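You operate a simulated robot arm through the tools that you are given. There is no shell and no other tool. Be economical: measure what you need, move in short steps, check, and stop when the job is done.

Carry out the task below with a simulated two-armed robot. There is one attempt and no reset: what you move stays moved.

TASK
On the sorting shelf, fold the striped towel in half, so that it is half as long.

Only the result counts: the job must be done as asked and must still hold three seconds after the hand-in. Knocking over, shifting, dropping, spilling or breaking anything else fails it. Flat cloth is picked up by pressing the open fingertips on it (5 to 10 N) and closing them slowly along it; thin cloth reads only 2 to 8 mm in the jaws.

THE ROBOT
Two 7-joint arms with two-finger parallel grippers on one trunk, on a base that drives. Base frame: it is fixed to the floor where the robot stands at the start and does not move with it; the origin is under the middle of the robot, x ahead of it, y to its left, z up. Units: m, degrees, N and s.
The left shoulder is at the start at [0.07, 0.163, 1.145], the right one opposite. With the tool pointing down near the work surface each hand reaches from about 0.4 to 0.88 m from the robot's upright axis, wherever it stands, measured 20 degrees to its own side. Places, roughly: sorting shelf [0.5, 0, 0.9]. Payload 3.43 kg a hand.
The tool frame of a hand sits at the grasp point between the pads (the TCP): z along the fingers, y along the line on which they close. The tips reach 0.034 m beyond it. The gripper opens to 0.128 m. The fingers are 0.024 m wide and 0.012 m thick; the gripper's body (0.048 by 0.13 m) begins 0.096 m behind the TCP.
Orientation is that of the tool frame in the base frame, as a unit quaternion [x, y, z, w]. With the fingers straight down and closing along the base's y, the tool's x points along the base's -x, its y along +y and its z along -z.

THE INTERFACE
- The arms move only by the tool apply_moves. It takes "left_deltas", "right_deltas" or both (then of equal length, played together; a hand with none holds still); each is a list of rows, each a list of 7 numbers: the shift along the base's x, y, z in m, then the turn, a rotation vector about the base's x, y, z in degrees, then the finger opening in m, from 0 to 0.128. In form: [[dx, dy, dz, wx, wy, wz, hand], ...]. A call has 1 to 12 rows; each row shifts and turns the commanded pose from where the row before left it. Rows are played at 5 a second. More than 0.05 m and 8.6 degrees between two rows, or a gripper value outside its range, and nothing of the call is played. A pose out of reach is approached as far as the arm can. The call stops where the force on the tool passes 40 N (or 10 N more than at its start, if that is more) or the arm is blocked; 0.2 s more then pass. Each finger travels about 0.153 m/s and halts on what it meets, pressing with about 31 N; the grip force reading is that of the motor and also rises with nothing between the fingers. The clock runs only during rows and for 0.2 s after the last one: add rows that do not move to give the fingers time. It gives the time, the measured TCP pose, the force on the tool (base axes), the opening and the grip force at its end, in the units of the frame above (readings bear some noise).
- Cameras (640 x 400 px; columns grow to the right, rows downward): "scene" is now at [0.1375, -0.0117, 1.3702]; the picture's right is [-0.11, -0.99, 0.00], its down [-0.59, 0.06, -0.81] and it looks along [0.80, -0.09, -0.59] (base axes); focal length 243 px, centre (320, 200). "left" rides on the left gripper at [0.076, 0.011, -0.16] in its tool frame; the picture's right is [-0.15, 0.99, 0.00], its down [-0.88, -0.13, -0.46] and it looks along [-0.45, -0.07, 0.89] (tool axes); focal length 234 px, centre (320, 200). "right" rides on the right gripper at [0.076, -0.011, -0.16] in its tool frame; the picture's right is [0.15, 0.99, 0.00], its down [-0.88, 0.13, -0.46] and it looks along [-0.45, 0.07, 0.89] (tool axes); focal length 234 px, centre (320, 200). There is no depth. A picture from a camera that has moved, and an enlarged one, comes with that camera's place and axes in the base frame and with its lens.
- snapshot(camera): a new picture of that camera. It takes no simulated time.
- lift_body(by): slides the trunk up (or, below 0, down) by that many m; the arms and the scene camera ride with it, the base frame stays. It gives what a move gives, with no picture.
- roll_base(legs): drives the robot by 1 to 6 legs, each [ahead, left, turn to the left] in m, m and degrees, along the robot's own axes; the way and the turn of a leg run together, so that a leg with both is an arc; at most 1.5 m and 180 degrees a leg. The arms and the cameras ride along, it lands a little off, and it stops where it bumps. It gives what a move gives.
- head_to(pan, tilt): turns the head with the scene camera to pan (to the left, within 86 degrees either way) and tilt (down, from -29 to 69), counted from straight ahead of the robot. It gives what a move gives.
- enlarge(camera, box): a new picture of the part [left, top, right, bottom] of that camera's present view, enlarged. It takes no simulated time.
- sign_off(): hands the job in; it is judged then, once.

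Go step by step. Nothing tells you exact positions but the pictures and the camera data: compare them with the known pose of the tool, close in by small moves and look again before you grip or let go. The budget is 120 turns and 88 pictures, counting those below and the enlarged ones. Unless the task says otherwise, let go and move clear before handing in.

The tools are called after "Call:" as name(argument=value, ...) on one line, values as JSON. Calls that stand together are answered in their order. apply_moves: Moves the arms, as the interface text tells. Its arguments: {"type":"object","properties":{"left_deltas":{"type":"array"},"right_deltas":{"type":"array"}},"required":[]} The other tools are called the same way: lift_body (by) slides the trunk up or down; roll_base (legs) drives the base; head_to (pan, tilt) turns the head that bears the scene camera; snapshot (camera) takes a picture; enlarge (camera, box) takes an enlarged picture of a part of a camera's view; sign_off () hands the job in.

At the start:

```text
t: 0.0
left_tcp_pos: [0.6493, 0.3134, 1.0744]
left_ee_rot: [-0.001, 1.0, 0.0, 0.0]
left_wrist_force: [-0.2, 0.4, -1.5]
left_width: 0.1282
left_grip_force: 0.1
right_tcp_pos: [0.6771, -0.237, 1.0704]
right_ee_rot: [0.0, 1.0, -0.001, 0.0]
right_wrist_force: [0.6, 0.0, -0.1]
right_width: 0.1279
right_grip_force: 0.0
trunk travel left (down, up): [-0.625, 0.315]
robot x, y, heading: [0.0019, -0.0038, -0.0]
head pan, tilt: [-6.3, 36.3]
```

scene: 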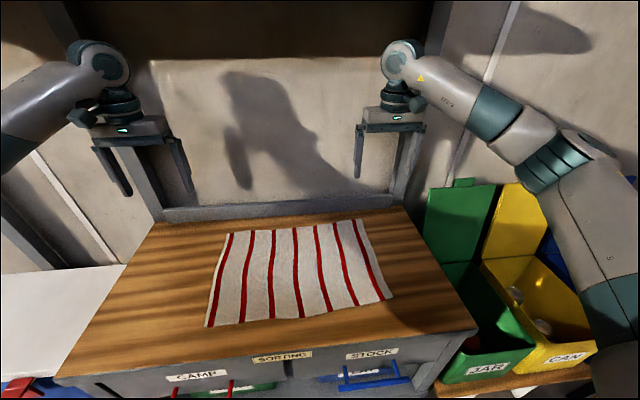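
right: 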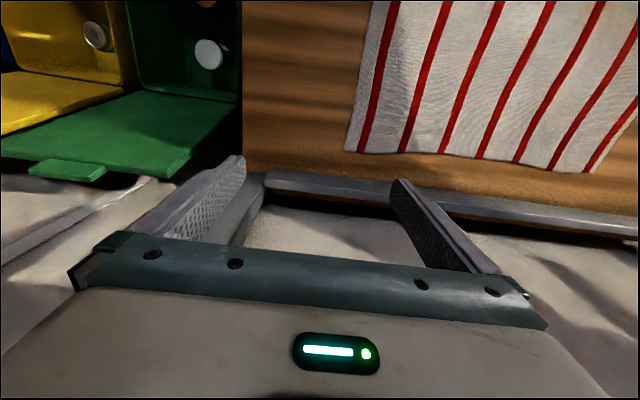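
left: 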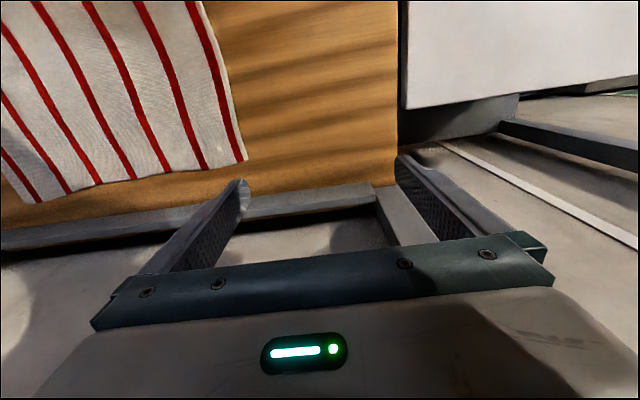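

The towel lies about x 0.40–0.69, y −0.20–0.19, and triangulating the scene and wrist pictures puts the surface near z 0.88. Its long side runs along y, so I plan to bring the right short edge over onto the left one, with the right hand at the far corner and the left hand at the near corner. First I'll move both hands above that edge.

Call:
apply_moves(left_deltas=[[-0.017, -0.04, -0.002, 0, 0, 0, 0.04], [-0.017, -0.04, -0.002, 0, 0, 0, 0.04], [-0.017, -0.04, -0.002, 0, 0, 0, 0.04], [-0.017, -0.04, -0.002, 0, 0, 0, 0.04], [-0.017, -0.04, -0.002, 0, 0, 0, 0.04], [-0.017, -0.04, -0.002, 0, 0, 0, 0.04], [-0.017, -0.04, -0.002, 0, 0, 0, 0.04], [-0.017, -0.04, -0.002, 0, 0, 0, 0.04], [-0.017, -0.04, -0.002, 0, 0, 0, 0.04], [-0.017, -0.04, -0.002, 0, 0, 0, 0.04], [-0.017, -0.04, -0.002, 0, 0, 0, 0.04], [-0.017, -0.04, -0.002, 0, 0, 0, 0.04]], right_deltas=[[-0.002, 0.005, -0.006, 0, 0, 0, 0.04], [-0.002, 0.005, -0.006, 0, 0, 0, 0.04], [-0.002, 0.005, -0.006, 0, 0, 0, 0.04], [-0.002, 0.005, -0.006, 0, 0, 0, 0.04], [-0.002, 0.005, -0.006, 0, 0, 0, 0.04], [-0.002, 0.005, -0.006, 0, 0, 0, 0.04], [-0.002, 0.005, -0.006, 0, 0, 0, 0.04], [-0.002, 0.005, -0.006, 0, 0, 0, 0.04], [-0.002, 0.005, -0.006, 0, 0, 0, 0.04], [-0.002, 0.005, -0.006, 0, 0, 0, 0.04], [-0.002, 0.005, -0.006, 0, 0, 0, 0.04], [-0.002, 0.005, -0.006, 0, 0, 0, 0.04]])

Call:
snapshot(camera="scene")

Call:
snapshot(camera="right")

Call:
snapshot(camera="left")

```text
t: 2.6
left_tcp_pos: [0.4444, -0.1693, 1.0507]
left_ee_rot: [0.0, 1.0, 0.001, 0.0]
left_wrist_force: [0.2, -0.8, -0.1]
left_width: 0.04
left_grip_force: 0.0
right_tcp_pos: [0.6524, -0.1786, 1.0003]
right_ee_rot: [0.0, 1.0, 0.001, 0.0]
right_wrist_force: [0.5, -0.5, 0.6]
right_width: 0.0397
right_grip_force: 0.1
trunk travel left (down, up): [-0.625, 0.315]
robot x, y, heading: [0.001, -0.0019, -0.0]
head pan, tilt: [-6.3, 36.3]
```

```text
84 pictures are left
camera scene: at [0.1369, -0.0137, 1.3702], right [-0.11, -0.99, 0.0], down [-0.59, 0.07, -0.81], along [0.8, -0.09, -0.59], focal length 243 px, centre (320, 200)
```

scene: 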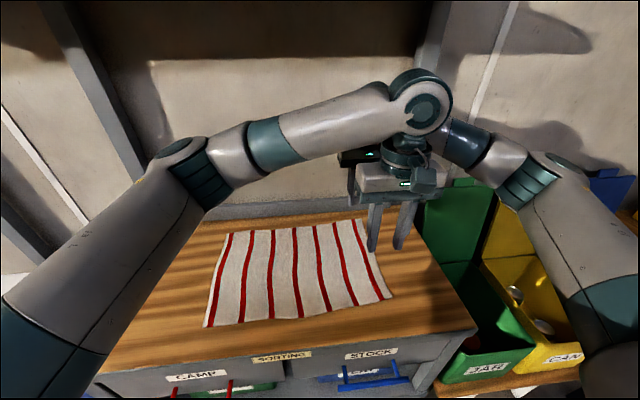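

```text
83 pictures are left
camera right: at [0.5765, -0.1894, 1.1584], right [-0.15, 0.99, 0.0], down [0.88, 0.13, 0.46], along [0.45, 0.07, -0.89], focal length 234 px, centre (320, 200)
```

right: 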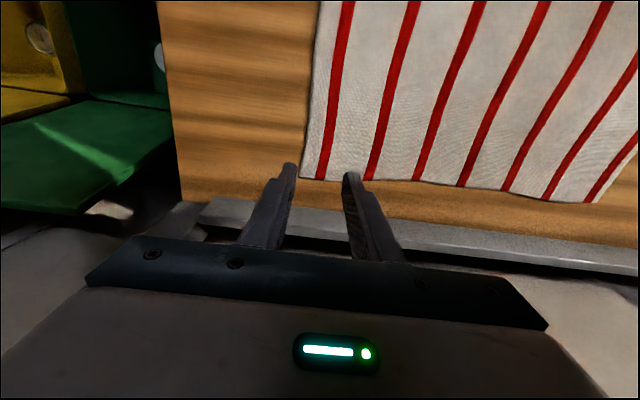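

```text
82 pictures are left
camera left: at [0.3686, -0.1569, 1.2107], right [0.15, 0.99, 0.0], down [0.88, -0.13, 0.46], along [0.45, -0.07, -0.89], focal length 234 px, centre (320, 200)
```

left: 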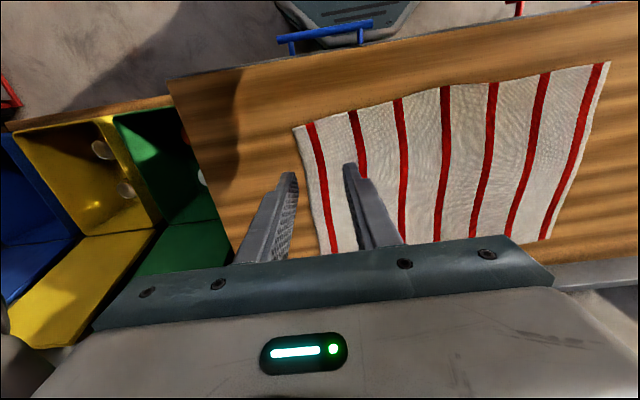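

The towel corners check out: the right edge runs at about y = −0.20, x 0.42–0.69. I'm lowering both hands until they're just above the cloth.

Call:
apply_moves(left_deltas=[[0.002, 0, -0.025, 0, 0, 0, 0.04], [0.002, 0, -0.025, 0, 0, 0, 0.04], [0, 0, -0.025, 0, 0, 0, 0.04], [0, 0.002, -0.025, 0, 0, 0, 0.04], [0, 0, -0.02, 0, 0, 0, 0.04], [0, 0, 0, 0, 0, 0, 0.04]], right_deltas=[[0.002, 0.003, -0.015, 0, 0, 0, 0.04], [0.002, 0.004, -0.015, 0, 0, 0, 0.04], [0, 0.004, -0.015, 0, 0, 0, 0.04], [0, 0, -0.015, 0, 0, 0, 0.04], [0, 0, -0.01, 0, 0, 0, 0.04], [0, 0, 0, 0, 0, 0, 0.04]])

Call:
snapshot(camera="right")

Call:
snapshot(camera="left")

```text
t: 4.0
left_tcp_pos: [0.4491, -0.1644, 0.9293]
left_ee_rot: [0.0, 1.0, 0.0, -0.001]
left_wrist_force: [-1.1, 0.2, 0.2]
left_width: 0.0399
left_grip_force: 0.0
right_tcp_pos: [0.6565, -0.1664, 0.9286]
right_ee_rot: [0.0, 1.0, 0.0, 0.0]
right_wrist_force: [-0.4, -0.5, 0.3]
right_width: 0.0399
right_grip_force: 0.0
trunk travel left (down, up): [-0.625, 0.315]
robot x, y, heading: [-0.0005, 0.0021, 0.1]
head pan, tilt: [-6.3, 36.3]
```

```text
81 pictures are left
camera right: at [0.5808, -0.177, 1.0881], right [-0.15, 0.99, 0.0], down [0.88, 0.13, 0.46], along [0.45, 0.07, -0.89], focal length 234 px, centre (320, 200)
```

right: 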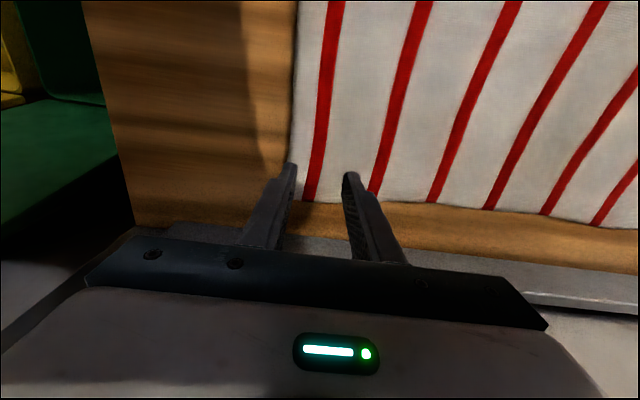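

```text
80 pictures are left
camera left: at [0.3737, -0.1529, 1.0896], right [0.15, 0.99, 0.0], down [0.88, -0.13, 0.46], along [0.45, -0.07, -0.89], focal length 234 px, centre (320, 200)
```

left: 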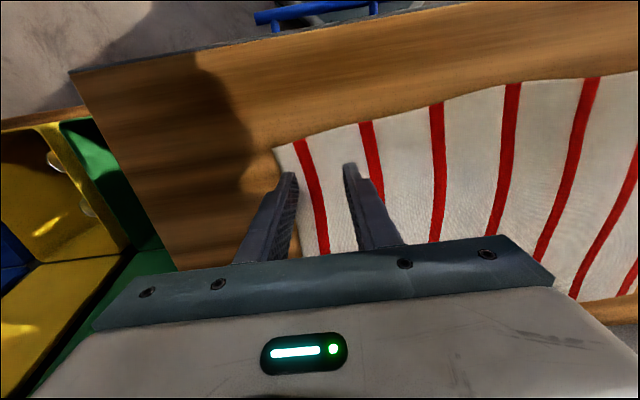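

The fingertips sit just above the cloth, right at its edge. I'll shift slightly inward and press down gently.

Call:
apply_moves(left_deltas=[[0, 0.003, 0, 0, 0, 0, 0.04], [0, 0, -0.004, 0, 0, 0, 0.04], [0, 0, -0.004, 0, 0, 0, 0.04], [0, 0, -0.003, 0, 0, 0, 0.04], [0, 0, 0, 0, 0, 0, 0.04]], right_deltas=[[0, 0.006, 0, 0, 0, 0, 0.04], [0, 0, -0.004, 0, 0, 0, 0.04], [0, 0, -0.004, 0, 0, 0, 0.04], [0, 0, -0.003, 0, 0, 0, 0.04], [0, 0, 0, 0, 0, 0, 0.04]])

```text
t: 5.2
left_tcp_pos: [0.4496, -0.1607, 0.9192]
left_ee_rot: [0.0, 1.0, 0.0, 0.0]
left_wrist_force: [-0.2, -0.8, 0.2]
left_width: 0.0397
left_grip_force: 0.0
right_tcp_pos: [0.6557, -0.1592, 0.9168]
right_ee_rot: [0.0, 1.0, 0.0, 0.0]
right_wrist_force: [0.2, 0.6, 0.9]
right_width: 0.0397
right_grip_force: 0.1
trunk travel left (down, up): [-0.625, 0.315]
robot x, y, heading: [-0.0041, 0.0036, 0.2]
head pan, tilt: [-6.3, 36.3]
```

No contact yet, so I'm continuing down in small steps.

Call:
apply_moves(left_deltas=[[0, 0, -0.002, 0, 0, 0, 0.04], [0, 0, -0.002, 0, 0, 0, 0.04], [0, 0, 0, 0, 0, 0, 0.04]], right_deltas=[[0, 0, -0.002, 0, 0, 0, 0.04], [0, 0, -0.001, 0, 0, 0, 0.04], [0, 0, 0, 0, 0, 0, 0.04]])

```text
t: 6.0
left_tcp_pos: [0.4498, -0.1603, 0.9149]
left_ee_rot: [-0.001, 1.0, 0.0, 0.0]
left_wrist_force: [0.9, 0.4, 2.7]
left_width: 0.0399
left_grip_force: 0.1
right_tcp_pos: [0.6554, -0.1593, 0.9143]
right_ee_rot: [-0.001, 1.0, 0.001, 0.001]
right_wrist_force: [1.2, 0.3, 4.9]
right_width: 0.0401
right_grip_force: 0.0
trunk travel left (down, up): [-0.625, 0.315]
robot x, y, heading: [0.0006, 0.0024, -0.0]
head pan, tilt: [-6.3, 36.3]
```

Both hands are touching. I'll press a touch more, check the force, then close slowly.

Call:
apply_moves(left_deltas=[[0, 0, -0.0015, 0, 0, 0, 0.04], [0, 0, 0, 0, 0, 0, 0.04]], right_deltas=[[0, 0, -0.0007, 0, 0, 0, 0.04], [0, 0, 0, 0, 0, 0, 0.04]])

```text
t: 6.6
left_tcp_pos: [0.4486, -0.1614, 0.917]
left_ee_rot: [-0.001, 1.0, -0.001, 0.002]
left_wrist_force: [2.5, 1.7, 16.6]
left_width: 0.0397
left_grip_force: 0.1
right_tcp_pos: [0.6551, -0.1593, 0.9151]
right_ee_rot: [-0.001, 1.0, 0.0, 0.0]
right_wrist_force: [1.9, -1.3, 6.9]
right_width: 0.04
right_grip_force: 0.1
trunk travel left (down, up): [-0.625, 0.315]
robot x, y, heading: [-0.0011, -0.0016, -0.2]
head pan, tilt: [-6.3, 36.3]
```

Call:
apply_moves(left_deltas=[[0, 0, -0.0, 0, 0, 0, 0.04], [0, 0, 0.0008, 0, 0, 0, 0.04]])

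```text
t: 7.2
left_tcp_pos: [0.4488, -0.1605, 0.9149]
left_ee_rot: [-0.001, 1.0, -0.001, 0.0]
left_wrist_force: [4.7, -0.6, 16.4]
left_width: 0.0398
left_grip_force: 0.0
right_tcp_pos: [0.6558, -0.1598, 0.9149]
right_ee_rot: [0.0, 1.0, 0.0, 0.001]
right_wrist_force: [0.5, -0.8, 8.6]
right_width: 0.0403
right_grip_force: 0.1
trunk travel left (down, up): [-0.625, 0.315]
robot x, y, heading: [-0.0004, 0.0027, 0.2]
head pan, tilt: [-6.3, 36.3]
```

The left hand presses a little too hard at 16 N, so I'm easing it up a bit more.

Call:
apply_moves(left_deltas=[[0, 0, 0.001, 0, 0, 0, 0.04], [0, 0, 0.0, 0, 0, 0, 0.04]])

```text
t: 7.8
left_tcp_pos: [0.4475, -0.1613, 0.9147]
left_ee_rot: [0.0, 1.0, 0.0, 0.0]
left_wrist_force: [1.1, -0.3, 5.7]
left_width: 0.04
left_grip_force: 0.0
right_tcp_pos: [0.6549, -0.1592, 0.9153]
right_ee_rot: [0.0, 1.0, 0.0, 0.001]
right_wrist_force: [2.0, -1.0, 12.3]
right_width: 0.04
right_grip_force: 0.1
trunk travel left (down, up): [-0.625, 0.315]
robot x, y, heading: [0.0008, -0.0027, -0.2]
head pan, tilt: [-6.3, 36.3]
```

Forces are about right (6 and 12 N). I'm closing both grippers slowly along the cloth.

Call:
apply_moves(left_deltas=[[0, 0, 0, 0, 0, 0, 0.036], [0, 0, 0, 0, 0, 0, 0.032], [0, 0, 0, 0, 0, 0, 0.028], [0, 0, 0, 0, 0, 0, 0.024], [0, 0, 0, 0, 0, 0, 0.02], [0, 0, 0, 0, 0, 0, 0.016], [0, 0, 0, 0, 0, 0, 0.012], [0, 0, 0, 0, 0, 0, 0.008], [0, 0, 0, 0, 0, 0, 0.004], [0, 0, 0, 0, 0, 0, 0.0], [0, 0, 0, 0, 0, 0, 0.0], [0, 0, 0, 0, 0, 0, 0.0]], right_deltas=[[0, 0, 0, 0, 0, 0, 0.036], [0, 0, 0, 0, 0, 0, 0.032], [0, 0, 0, 0, 0, 0, 0.028], [0, 0, 0, 0, 0, 0, 0.024], [0, 0, 0, 0, 0, 0, 0.02], [0, 0, 0, 0, 0, 0, 0.016], [0, 0, 0, 0, 0, 0, 0.012], [0, 0, 0, 0, 0, 0, 0.008], [0, 0, 0, 0, 0, 0, 0.004], [0, 0, 0, 0, 0, 0, 0.0], [0, 0, 0, 0, 0, 0, 0.0], [0, 0, 0, 0, 0, 0, 0.0]])

Call:
snapshot(camera="right")

Call:
snapshot(camera="left")

```text
t: 10.4
left_tcp_pos: [0.4488, -0.1599, 0.9157]
left_ee_rot: [0.0, 1.0, -0.001, 0.001]
left_wrist_force: [0.3, 0.0, 0.4]
left_width: 0.0024
left_grip_force: 30.9
right_tcp_pos: [0.6538, -0.1596, 0.9162]
right_ee_rot: [-0.001, 1.0, 0.001, 0.001]
right_wrist_force: [-1.2, -1.7, 14.2]
right_width: 0.0025
right_grip_force: 31.0
trunk travel left (down, up): [-0.625, 0.315]
robot x, y, heading: [0.0013, 0.0006, -0.1]
head pan, tilt: [-6.3, 36.3]
```

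```text
79 pictures are left
camera right: at [0.5793, -0.1707, 1.0749], right [-0.15, 0.99, 0.0], down [0.88, 0.13, 0.46], along [0.45, 0.07, -0.89], focal length 234 px, centre (320, 200)
```

right: 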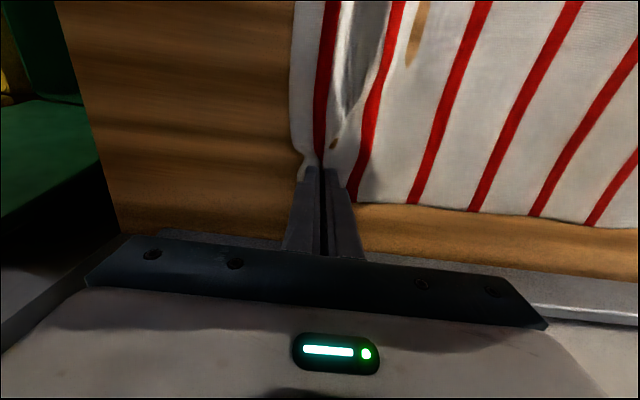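

```text
78 pictures are left
camera left: at [0.3726, -0.1495, 1.0763], right [0.15, 0.99, 0.0], down [0.88, -0.13, 0.46], along [0.45, -0.07, -0.89], focal length 234 px, centre (320, 200)
```

left: 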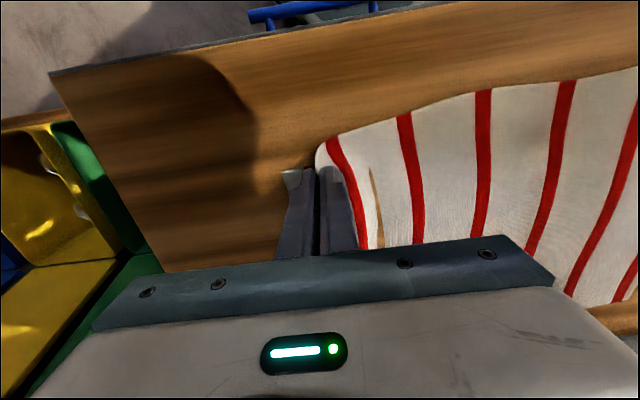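

Both hands hold a ridge of cloth, reading 2.5 mm in the jaws. I'm lifting the edge together along the first half of an arc about the towel's middle.

Call:
apply_moves(left_deltas=[[0, 0.003, 0.0283, 0, 0, 0, 0], [0, 0.009, 0.0272, 0, 0, 0, 0], [0, 0.014, 0.0251, 0, 0, 0, 0], [0, 0.0194, 0.0219, 0, 0, 0, 0], [0, 0.0235, 0.0181, 0, 0, 0, 0], [0, 0.0268, 0.0134, 0, 0, 0, 0], [0, 0.0291, 0.0082, 0, 0, 0, 0], [0, 0.0302, 0.0028, 0, 0, 0, 0]], right_deltas=[[0, 0.003, 0.0283, 0, 0, 0, 0], [0, 0.009, 0.0272, 0, 0, 0, 0], [0, 0.014, 0.0251, 0, 0, 0, 0], [0, 0.0194, 0.0219, 0, 0, 0, 0], [0, 0.0235, 0.0181, 0, 0, 0, 0], [0, 0.0268, 0.0134, 0, 0, 0, 0], [0, 0.0291, 0.0082, 0, 0, 0, 0], [0, 0.0302, 0.0028, 0, 0, 0, 0]])

Call:
snapshot(camera="scene")

Call:
snapshot(camera="right")

Call:
snapshot(camera="left")

```text
t: 12.2
left_tcp_pos: [0.45, -0.0036, 1.0602]
left_ee_rot: [0.0, 1.0, -0.001, 0.0]
left_wrist_force: [-0.1, -0.4, 0.4]
left_width: 0.0022
left_grip_force: 30.6
right_tcp_pos: [0.6553, -0.0012, 1.0583]
right_ee_rot: [0.001, 1.0, -0.001, 0.0]
right_wrist_force: [-0.8, 0.2, 0.1]
right_width: 0.0023
right_grip_force: 30.7
trunk travel left (down, up): [-0.625, 0.315]
robot x, y, heading: [-0.002, -0.0006, -0.2]
head pan, tilt: [-6.3, 36.3]
```

```text
77 pictures are left
camera scene: at [0.1373, -0.0087, 1.3702], right [-0.11, -0.99, 0.0], down [-0.59, 0.06, -0.81], along [0.8, -0.09, -0.59], focal length 243 px, centre (320, 200)
```

scene: 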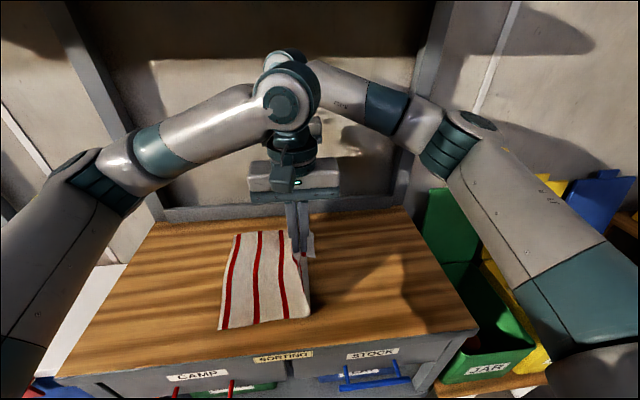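

```text
76 pictures are left
camera right: at [0.5801, -0.0128, 1.2185], right [-0.15, 0.99, 0.0], down [0.88, 0.13, 0.46], along [0.45, 0.06, -0.89], focal length 234 px, centre (320, 200)
```

right: 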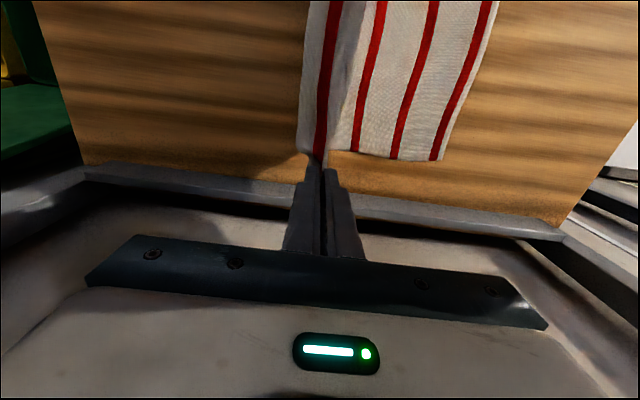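

```text
75 pictures are left
camera left: at [0.3744, 0.0081, 1.2206], right [0.15, 0.99, 0.0], down [0.88, -0.13, 0.46], along [0.45, -0.07, -0.89], focal length 234 px, centre (320, 200)
```

left: 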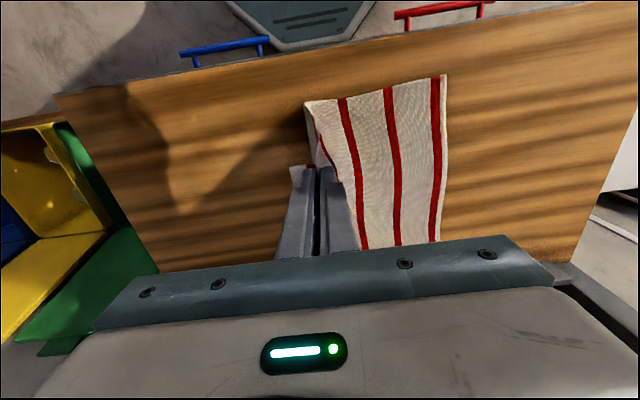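

The fold is forming cleanly, and both corners are still held. I'm laying the edge down on the left side with the mirrored half of the arc.

Call:
apply_moves(left_deltas=[[0, 0.0302, -0.0028, 0, 0, 0, 0], [0, 0.0291, -0.0082, 0, 0, 0, 0], [0, 0.0268, -0.0134, 0, 0, 0, 0], [0, 0.0235, -0.0181, 0, 0, 0, 0], [0, 0.0194, -0.0219, 0, 0, 0, 0], [0, 0.014, -0.0251, 0, 0, 0, 0], [0, 0.009, -0.025, 0, 0, 0, 0], [0, 0.005, -0.013, 0, 0, 0, 0], [0, 0.0, 0, 0, 0, 0, 0]], right_deltas=[[0, 0.0302, -0.0028, 0, 0, 0, 0], [0, 0.0301, -0.0082, 0, 0, 0, 0], [0, 0.0288, -0.0134, 0, 0, 0, 0], [0, 0.0255, -0.0181, 0, 0, 0, 0], [0, 0.0214, -0.0219, 0, 0, 0, 0], [0, 0.016, -0.0251, 0, 0, 0, 0], [0, 0.011, -0.025, 0, 0, 0, 0], [0, 0.006, -0.013, 0, 0, 0, 0], [0, 0.0, 0, 0, 0, 0, 0]])

Call:
snapshot(camera="scene")

Call:
snapshot(camera="right")

Call:
snapshot(camera="left")

```text
t: 14.2
left_tcp_pos: [0.4499, 0.1507, 0.9328]
left_ee_rot: [-0.001, 1.0, 0.0, 0.0]
left_wrist_force: [0.5, 1.2, 0.1]
left_width: 0.0024
left_grip_force: 30.7
right_tcp_pos: [0.6548, 0.1644, 0.931]
right_ee_rot: [0.0, 1.0, 0.0, 0.0]
right_wrist_force: [-0.6, 0.1, 0.2]
right_width: 0.0022
right_grip_force: 30.6
trunk travel left (down, up): [-0.625, 0.315]
robot x, y, heading: [-0.0013, -0.0014, -0.0]
head pan, tilt: [-6.3, 36.3]
```

```text
74 pictures are left
camera scene: at [0.1374, -0.0118, 1.3702], right [-0.11, -0.99, 0.0], down [-0.59, 0.07, -0.81], along [0.8, -0.09, -0.59], focal length 243 px, centre (320, 200)
```

scene: 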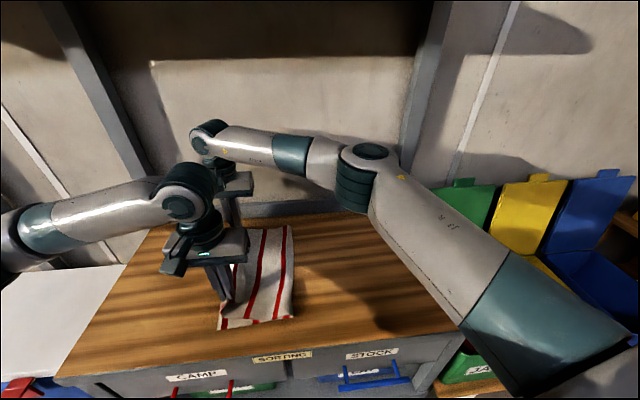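

```text
73 pictures are left
camera right: at [0.5803, 0.1532, 1.0909], right [-0.15, 0.99, 0.0], down [0.88, 0.13, 0.46], along [0.45, 0.07, -0.89], focal length 234 px, centre (320, 200)
```

right: 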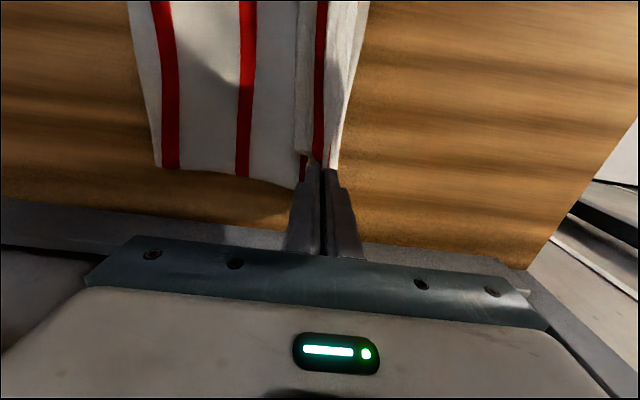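

```text
72 pictures are left
camera left: at [0.3747, 0.162, 1.0931], right [0.15, 0.99, 0.0], down [0.88, -0.13, 0.46], along [0.45, -0.07, -0.89], focal length 234 px, centre (320, 200)
```

left: 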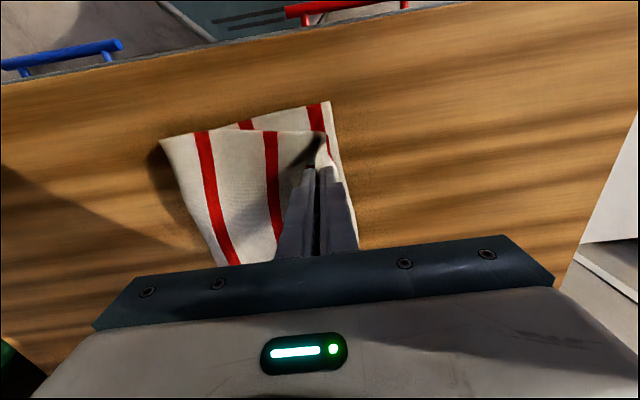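

The edge is hanging just over its target, with the lower edge at y ≈ 0.17–0.185. I'm nudging it slightly further, releasing just above the lower layer, and rising straight up.

Call:
apply_moves(left_deltas=[[0, 0.006, -0.003, 0, 0, 0, 0], [0, 0.004, -0.003, 0, 0, 0, 0], [0, 0, 0, 0, 0, 0, 0.03], [0, 0, 0, 0, 0, 0, 0.04], [0, 0, 0, 0, 0, 0, 0.04], [0, 0, 0.03, 0, 0, 0, 0.04], [0, 0, 0.04, 0, 0, 0, 0.04], [0, 0, 0.04, 0, 0, 0, 0.04]], right_deltas=[[0, 0.006, -0.003, 0, 0, 0, 0], [0, 0.006, -0.003, 0, 0, 0, 0], [0, 0, 0, 0, 0, 0, 0.03], [0, 0, 0, 0, 0, 0, 0.04], [0, 0, 0, 0, 0, 0, 0.04], [0, 0, 0.03, 0, 0, 0, 0.04], [0, 0, 0.04, 0, 0, 0, 0.04], [0, 0, 0.04, 0, 0, 0, 0.04]])

Call:
snapshot(camera="scene")

Call:
snapshot(camera="right")

Call:
snapshot(camera="left")

```text
t: 16.0
left_tcp_pos: [0.4483, 0.1595, 1.0377]
left_ee_rot: [-0.001, 1.0, 0.0, 0.0]
left_wrist_force: [0.9, -0.7, -0.1]
left_width: 0.0398
left_grip_force: 0.1
right_tcp_pos: [0.6554, 0.1746, 1.0364]
right_ee_rot: [0.0, 1.0, 0.0, 0.0]
right_wrist_force: [-0.9, 0.1, 0.6]
right_width: 0.0398
right_grip_force: 0.0
trunk travel left (down, up): [-0.625, 0.315]
robot x, y, heading: [-0.0003, -0.002, 0.2]
head pan, tilt: [-6.3, 36.3]
```

```text
71 pictures are left
camera scene: at [0.136, -0.0121, 1.3702], right [-0.11, -0.99, 0.0], down [-0.59, 0.07, -0.81], along [0.8, -0.09, -0.59], focal length 243 px, centre (320, 200)
```

scene: 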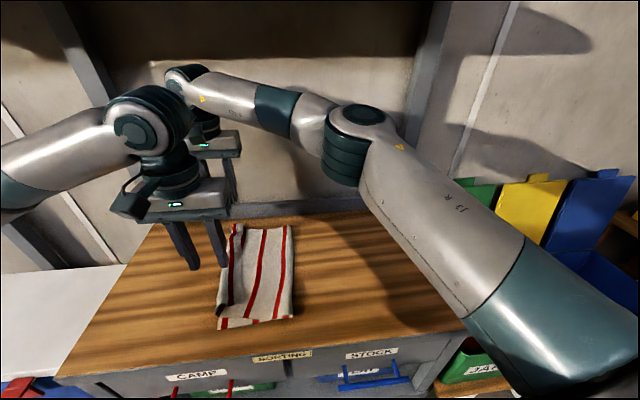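

```text
70 pictures are left
camera right: at [0.5801, 0.1644, 1.1956], right [-0.15, 0.99, 0.0], down [0.88, 0.13, 0.46], along [0.45, 0.07, -0.89], focal length 234 px, centre (320, 200)
```

right: 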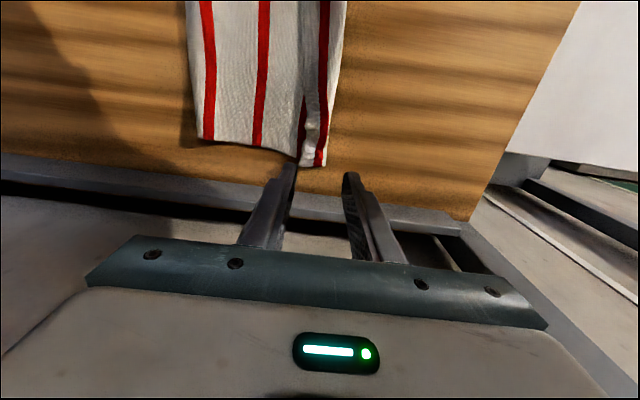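

```text
69 pictures are left
camera left: at [0.3726, 0.1712, 1.1977], right [0.15, 0.99, 0.0], down [0.88, -0.13, 0.46], along [0.45, -0.07, -0.89], focal length 234 px, centre (320, 200)
```

left: 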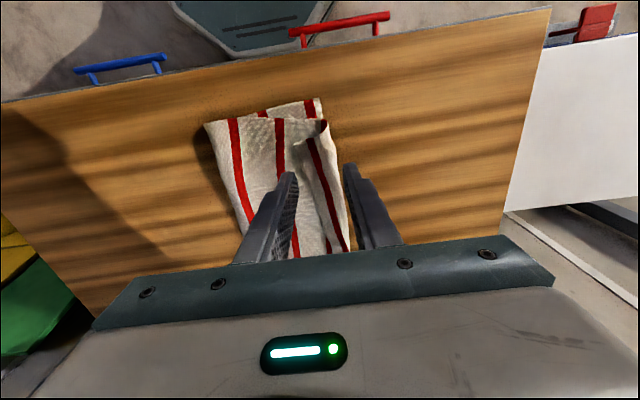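

The fold is in place, but the gripped edge has stayed turned up as a narrow hem of about 3 cm on top. I'll raise the hands clear and look closely before smoothing it.

Call:
apply_moves(left_deltas=[[0, 0.04, 0.03, 0, 0, 0, 0.0], [0, 0.04, 0.02, 0, 0, 0, 0.0], [0, 0.04, 0.0, 0, 0, 0, 0.0]], right_deltas=[[0, -0.04, 0.03, 0, 0, 0, 0.0], [0, -0.04, 0.02, 0, 0, 0, 0.0], [0, -0.04, 0.0, 0, 0, 0, 0.0]])

Call:
enlarge(camera="scene", box=[180, 200, 340, 340])

Call:
snapshot(camera="right")

Call:
snapshot(camera="left")

```text
t: 16.8
left_tcp_pos: [0.4499, 0.2815, 1.0876]
left_ee_rot: [-0.001, 1.0, 0.0, 0.0]
left_wrist_force: [0.8, 0.1, -0.2]
left_width: 0.0
left_grip_force: 30.8
right_tcp_pos: [0.6556, 0.0562, 1.0857]
right_ee_rot: [-0.001, 1.0, 0.001, 0.0]
right_wrist_force: [0.4, -1.0, 0.2]
right_width: 0.0
right_grip_force: 30.9
trunk travel left (down, up): [-0.625, 0.315]
robot x, y, heading: [0.0038, -0.0006, 0.3]
head pan, tilt: [-6.3, 36.3]
```

```text
2.86 times, centred on (260, 270) of scene
camera zoom: at [0.1375, -0.0117, 1.3702], right [-0.11, -0.99, 0.0], down [-0.59, 0.06, -0.81], along [0.8, -0.09, -0.59], focal length 694 px, centre (491, 0)
```

zoom: 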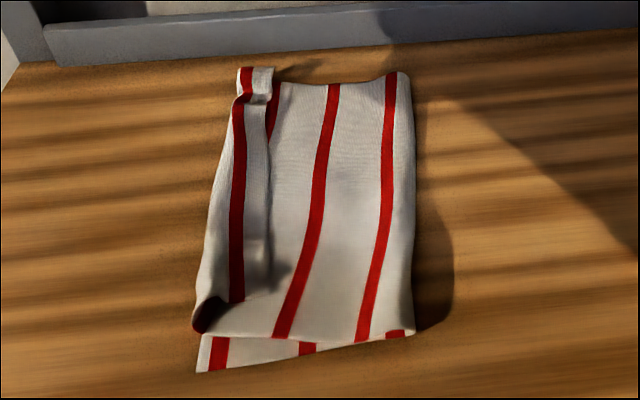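

```text
67 pictures are left
camera right: at [0.5801, 0.0457, 1.2454], right [-0.15, 0.99, 0.0], down [0.88, 0.13, 0.46], along [0.45, 0.07, -0.89], focal length 234 px, centre (320, 200)
```

right: 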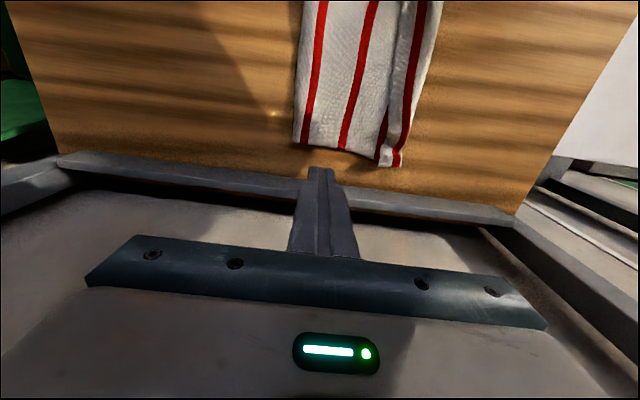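

```text
66 pictures are left
camera left: at [0.3741, 0.2937, 1.2479], right [0.15, 0.99, 0.0], down [0.88, -0.13, 0.46], along [0.45, -0.07, -0.89], focal length 234 px, centre (320, 200)
```

left: 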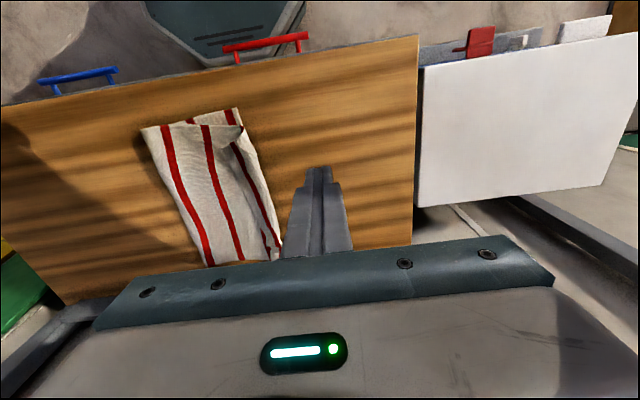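

The flap of cloth that was in the jaws is lying folded back between y ≈ 0.14 and 0.175, and the crease sits near y ≈ 0.01. I'll press lightly on the flap with closed fingertips and drag it toward +y to roll it open.

Call:
apply_moves(left_deltas=[[0.003, -0.044, -0.02, 0, 0, 0, 0], [0.003, -0.044, -0.03, 0, 0, 0, 0], [0.003, -0.043, -0.04, 0, 0, 0, 0], [0, 0, -0.045, 0, 0, 0, 0], [0, 0, -0.022, 0, 0, 0, 0], [0, 0, 0, 0, 0, 0, 0]], right_deltas=[[-0.003, 0.034, -0.02, 0, 0, 0, 0], [-0.003, 0.034, -0.03, 0, 0, 0, 0], [-0.003, 0.033, -0.04, 0, 0, 0, 0], [0, 0, -0.045, 0, 0, 0, 0], [0, 0, -0.02, 0, 0, 0, 0], [0, 0, 0, 0, 0, 0, 0]])

Call:
snapshot(camera="left")

Call:
snapshot(camera="right")

```text
refused: row 2 steps farther than a row can; nothing moved
```

```text
65 pictures are left
camera left: at [0.3741, 0.2937, 1.2479], right [0.15, 0.99, 0.0], down [0.88, -0.13, 0.46], along [0.45, -0.07, -0.89], focal length 234 px, centre (320, 200)
```

left: 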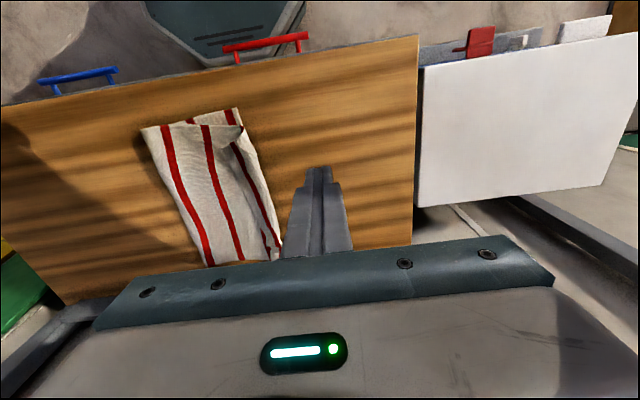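

```text
64 pictures are left
camera right: at [0.5801, 0.0457, 1.2454], right [-0.15, 0.99, 0.0], down [0.88, 0.13, 0.46], along [0.45, 0.07, -0.89], focal length 234 px, centre (320, 200)
```

right: 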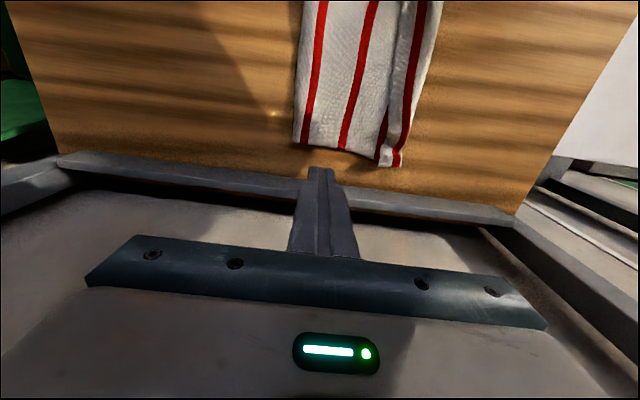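

That was refused because one step was too long. I'm repeating it with smaller steps.

Call:
apply_moves(left_deltas=[[0.003, -0.044, 0, 0, 0, 0, 0], [0.003, -0.044, -0.01, 0, 0, 0, 0], [0.003, -0.043, -0.01, 0, 0, 0, 0], [0, 0, -0.045, 0, 0, 0, 0], [0, 0, -0.045, 0, 0, 0, 0], [0, 0, -0.045, 0, 0, 0, 0], [0, 0, -0.002, 0, 0, 0, 0]], right_deltas=[[-0.003, 0.034, 0, 0, 0, 0, 0], [-0.003, 0.034, -0.01, 0, 0, 0, 0], [-0.003, 0.033, -0.01, 0, 0, 0, 0], [0, 0, -0.045, 0, 0, 0, 0], [0, 0, -0.045, 0, 0, 0, 0], [0, 0, -0.045, 0, 0, 0, 0], [0, 0, 0, 0, 0, 0, 0]])

Call:
snapshot(camera="left")

Call:
snapshot(camera="right")

```text
t: 18.4
left_tcp_pos: [0.4587, 0.1502, 0.9301]
left_ee_rot: [0.0, 1.0, 0.001, 0.0]
left_wrist_force: [-0.6, 0.3, -0.1]
left_width: 0.0
left_grip_force: 31.4
right_tcp_pos: [0.645, 0.1581, 0.9313]
right_ee_rot: [0.0, 1.0, 0.0, 0.001]
right_wrist_force: [-0.5, 0.1, 0.0]
right_width: 0.0
right_grip_force: 30.9
trunk travel left (down, up): [-0.625, 0.315]
robot x, y, heading: [-0.0025, 0.0018, 0.1]
head pan, tilt: [-6.3, 36.3]
```

```text
63 pictures are left
camera left: at [0.3828, 0.1621, 1.0904], right [0.15, 0.99, 0.0], down [0.88, -0.13, 0.46], along [0.45, -0.07, -0.89], focal length 234 px, centre (320, 200)
```

left: 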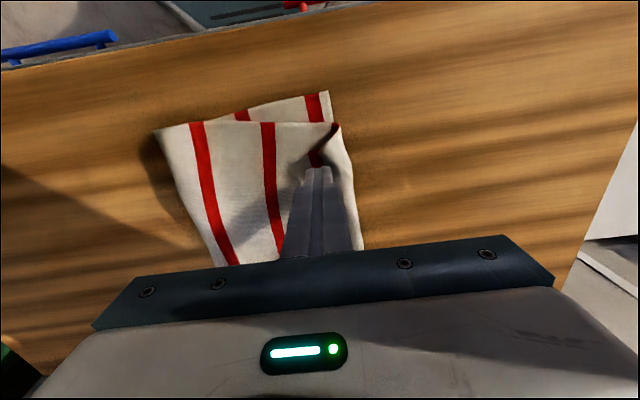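

```text
62 pictures are left
camera right: at [0.5703, 0.1462, 1.0906], right [-0.15, 0.99, 0.0], down [0.88, 0.13, 0.46], along [0.45, 0.07, -0.89], focal length 234 px, centre (320, 200)
```

right: 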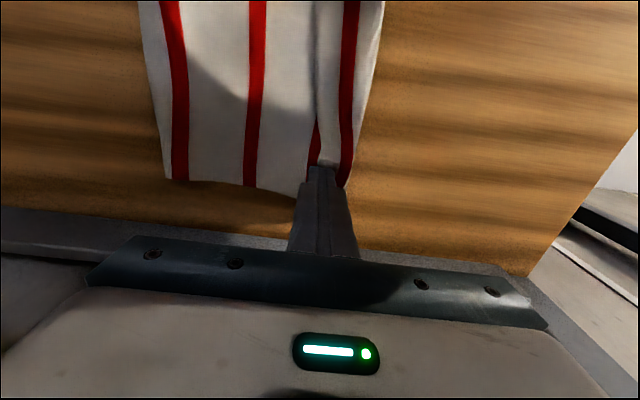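

Both tips are over the flap. I'm lowering to light contact.

Call:
apply_moves(left_deltas=[[0, 0, -0.006, 0, 0, 0, 0], [0, 0, -0.005, 0, 0, 0, 0], [0, 0, -0.002, 0, 0, 0, 0], [0, 0, 0, 0, 0, 0, 0]], right_deltas=[[0, 0, -0.006, 0, 0, 0, 0], [0, 0, -0.005, 0, 0, 0, 0], [0, 0, -0.002, 0, 0, 0, 0], [0, 0, 0, 0, 0, 0, 0]])

```text
t: 19.4
left_tcp_pos: [0.4588, 0.15, 0.9174]
left_ee_rot: [-0.001, 1.0, -0.001, 0.0]
left_wrist_force: [-0.6, 1.4, 4.4]
left_width: 0.0001
left_grip_force: 30.7
right_tcp_pos: [0.6456, 0.1595, 0.9186]
right_ee_rot: [0.0, 1.0, 0.0, 0.0]
right_wrist_force: [0.5, -1.0, 1.0]
right_width: 0.0001
right_grip_force: 31.2
trunk travel left (down, up): [-0.625, 0.315]
robot x, y, heading: [-0.0004, 0.0002, -0.0]
head pan, tilt: [-6.3, 36.3]
```

Contact is light. I'm dragging toward +y and looking again.

Call:
apply_moves(left_deltas=[[0, 0, 0, 0, 0, 0, 0], [0, 0.008, 0, 0, 0, 0, 0], [0, 0.008, 0, 0, 0, 0, 0], [0, 0.008, 0, 0, 0, 0, 0], [0, 0.008, 0, 0, 0, 0, 0], [0, 0.008, 0, 0, 0, 0, 0]], right_deltas=[[0, 0, -0.0015, 0, 0, 0, 0], [0, 0.008, 0, 0, 0, 0, 0], [0, 0.008, 0, 0, 0, 0, 0], [0, 0.008, 0, 0, 0, 0, 0], [0, 0.008, 0, 0, 0, 0, 0], [0, 0.008, 0, 0, 0, 0, 0]])

Call:
snapshot(camera="left")

Call:
snapshot(camera="right")

```text
t: 20.8
left_tcp_pos: [0.458, 0.1899, 0.9175]
left_ee_rot: [0.001, 1.0, 0.001, 0.0]
left_wrist_force: [0.6, -0.2, 2.6]
left_width: 0.0002
left_grip_force: 31.5
right_tcp_pos: [0.6456, 0.1984, 0.9171]
right_ee_rot: [0.0, 1.0, 0.0, 0.001]
right_wrist_force: [-1.0, -2.3, 8.3]
right_width: 0.0
right_grip_force: 30.8
trunk travel left (down, up): [-0.625, 0.315]
robot x, y, heading: [-0.0035, -0.0016, 0.0]
head pan, tilt: [-6.3, 36.3]
```

```text
61 pictures are left
camera left: at [0.3822, 0.2021, 1.078], right [0.15, 0.99, 0.0], down [0.88, -0.13, 0.46], along [0.45, -0.07, -0.89], focal length 234 px, centre (320, 200)
```

left: 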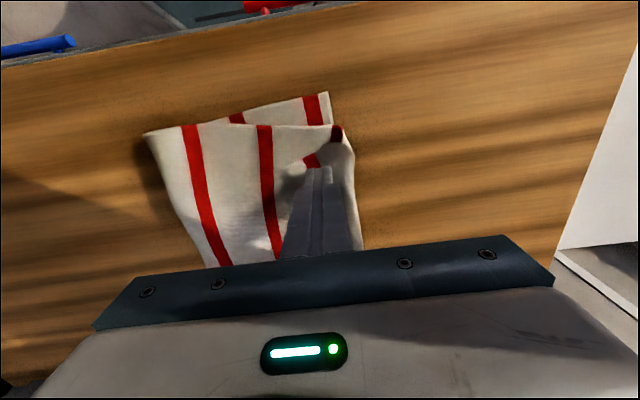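

```text
60 pictures are left
camera right: at [0.5704, 0.1865, 1.0765], right [-0.15, 0.99, 0.0], down [0.88, 0.13, 0.46], along [0.45, 0.07, -0.89], focal length 234 px, centre (320, 200)
```

right: 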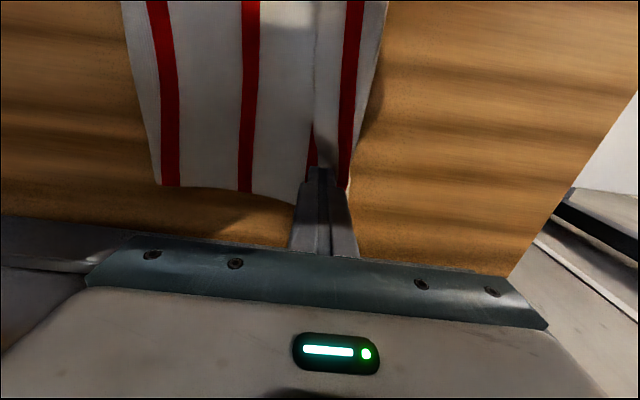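

The whole towel slid about 4 cm toward +y and the flap did not roll open. I'm lifting clear and taking a closer look at the flap's shape.

Call:
apply_moves(left_deltas=[[0, 0, 0.04, 0, 0, 0, 0], [0, 0.04, 0.03, 0, 0, 0, 0], [0, 0.045, 0, 0, 0, 0, 0]], right_deltas=[[0, 0, 0.04, 0, 0, 0, 0], [-0.02, -0.045, 0, 0, 0, 0, 0], [-0.03, -0.035, 0, 0, 0, 0, 0]])

Call:
enlarge(camera="scene", box=[160, 210, 320, 340])

Call:
snapshot(camera="right")

Call:
snapshot(camera="left")

```text
t: 21.6
left_tcp_pos: [0.4583, 0.2759, 0.9866]
left_ee_rot: [-0.001, 1.0, -0.001, 0.0]
left_wrist_force: [0.1, 0.3, 0.1]
left_width: 0.0001
left_grip_force: 31.6
right_tcp_pos: [0.5959, 0.1187, 0.9581]
right_ee_rot: [0.0, 1.0, 0.0, 0.0]
right_wrist_force: [-0.2, -0.4, 0.1]
right_width: 0.0
right_grip_force: 31.4
trunk travel left (down, up): [-0.625, 0.315]
robot x, y, heading: [0.0002, 0.0016, 0.1]
head pan, tilt: [-6.3, 36.3]
```

```text
3.08 times, centred on (240, 275) of scene
camera zoom: at [0.1359, -0.0105, 1.3704], right [-0.11, -0.99, 0.0], down [-0.59, 0.06, -0.81], along [0.8, -0.09, -0.59], focal length 748 px, centre (566, -31)
```

zoom: 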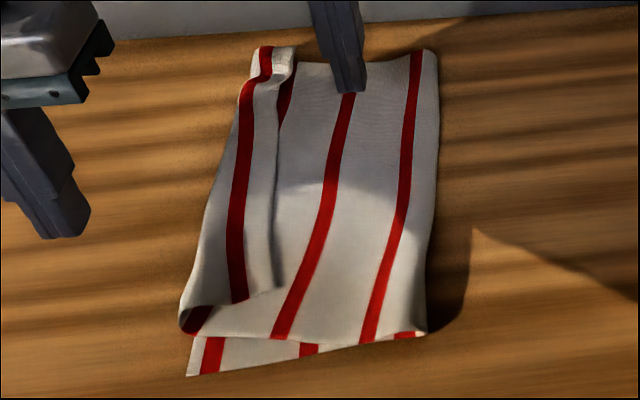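

```text
58 pictures are left
camera right: at [0.5204, 0.1072, 1.1175], right [-0.15, 0.99, 0.0], down [0.88, 0.13, 0.46], along [0.45, 0.07, -0.89], focal length 234 px, centre (320, 200)
```

right: 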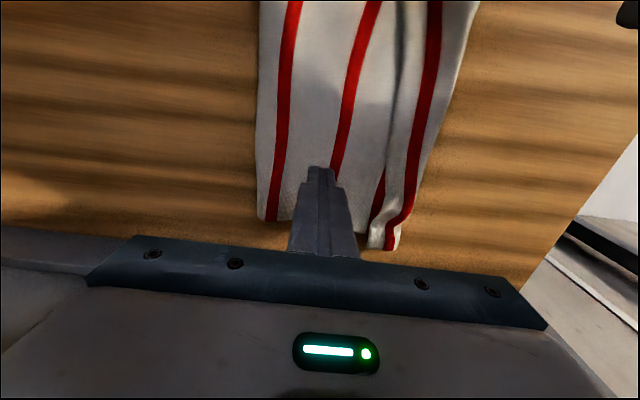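

```text
57 pictures are left
camera left: at [0.3821, 0.2883, 1.1466], right [0.15, 0.99, 0.0], down [0.88, -0.13, 0.46], along [0.45, -0.07, -0.89], focal length 234 px, centre (320, 200)
```

left: 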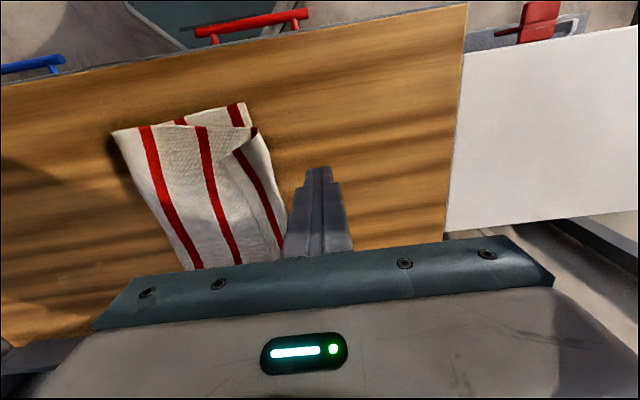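

The flap is loose: its free edge lies at y ≈ 0.155 near and 0.187 far, and its fold is at y ≈ 0.215. I'll set the closed tips just behind the free edge, barely touching the layer below, and sweep toward +y to flip it over.

Call:
apply_moves(left_deltas=[[0, -0.045, 0, 0, 0, 0, 0], [0, -0.045, 0, 0, 0, 0, 0], [0.002, -0.045, -0.01, 0, 0, 0, 0], [0, -0.005, -0.03, 0, 0, 0, 0], [0, 0, -0.02, 0, 0, 0, 0], [0, 0, 0, 0, 0, 0, 0]], right_deltas=[[0.022, 0.022, 0, 0, 0, 0, 0], [0.022, 0.022, 0, 0, 0, 0, 0], [0, 0, -0.01, 0, 0, 0, 0], [0, 0, -0.01, 0, 0, 0, 0], [0, 0, -0.01, 0, 0, 0, 0], [0, 0, 0, 0, 0, 0, 0]])

Call:
snapshot(camera="left")

Call:
snapshot(camera="right")

```text
t: 23.0
left_tcp_pos: [0.4605, 0.1342, 0.9267]
left_ee_rot: [0.0, 1.0, 0.0, 0.0]
left_wrist_force: [0.3, -0.2, 0.7]
left_width: 0.0
left_grip_force: 30.6
right_tcp_pos: [0.6409, 0.1604, 0.9258]
right_ee_rot: [0.0, 1.0, 0.0, 0.001]
right_wrist_force: [0.3, -0.5, 0.1]
right_width: 0.0
right_grip_force: 30.9
trunk travel left (down, up): [-0.625, 0.315]
robot x, y, heading: [0.0006, -0.002, -0.1]
head pan, tilt: [-6.3, 36.3]
```

```text
56 pictures are left
camera left: at [0.3852, 0.1456, 1.0869], right [0.15, 0.99, 0.0], down [0.88, -0.13, 0.46], along [0.45, -0.07, -0.89], focal length 234 px, centre (320, 200)
```

left: 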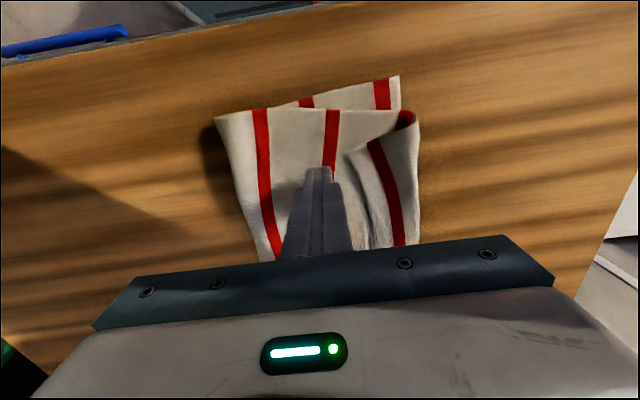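

```text
55 pictures are left
camera right: at [0.5655, 0.1496, 1.0862], right [-0.15, 0.99, 0.0], down [0.88, 0.13, 0.46], along [0.45, 0.07, -0.89], focal length 234 px, centre (320, 200)
```

right: 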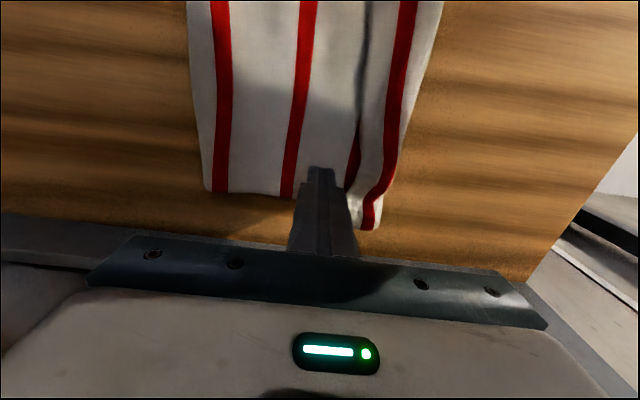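

Call:
apply_moves(left_deltas=[[0, 0, -0.005, 0, 0, 0, 0], [0, 0, -0.0035, 0, 0, 0, 0], [0, 0, -0.001, 0, 0, 0, 0], [0, 0, 0, 0, 0, 0, 0]], right_deltas=[[0, 0, -0.005, 0, 0, 0, 0], [0, 0, -0.003, 0, 0, 0, 0], [0, 0, -0.0005, 0, 0, 0, 0], [0, 0, 0, 0, 0, 0, 0]])

```text
t: 24.0
left_tcp_pos: [0.4609, 0.1357, 0.9167]
left_ee_rot: [0.0, 1.0, 0.001, 0.0]
left_wrist_force: [0.7, -0.6, 0.5]
left_width: 0.0
left_grip_force: 30.6
right_tcp_pos: [0.6417, 0.1604, 0.918]
right_ee_rot: [0.0, 1.0, -0.001, 0.0]
right_wrist_force: [0.6, -0.5, 0.2]
right_width: 0.0
right_grip_force: 31.2
trunk travel left (down, up): [-0.625, 0.315]
robot x, y, heading: [-0.0009, -0.0002, -0.1]
head pan, tilt: [-6.3, 36.3]
```

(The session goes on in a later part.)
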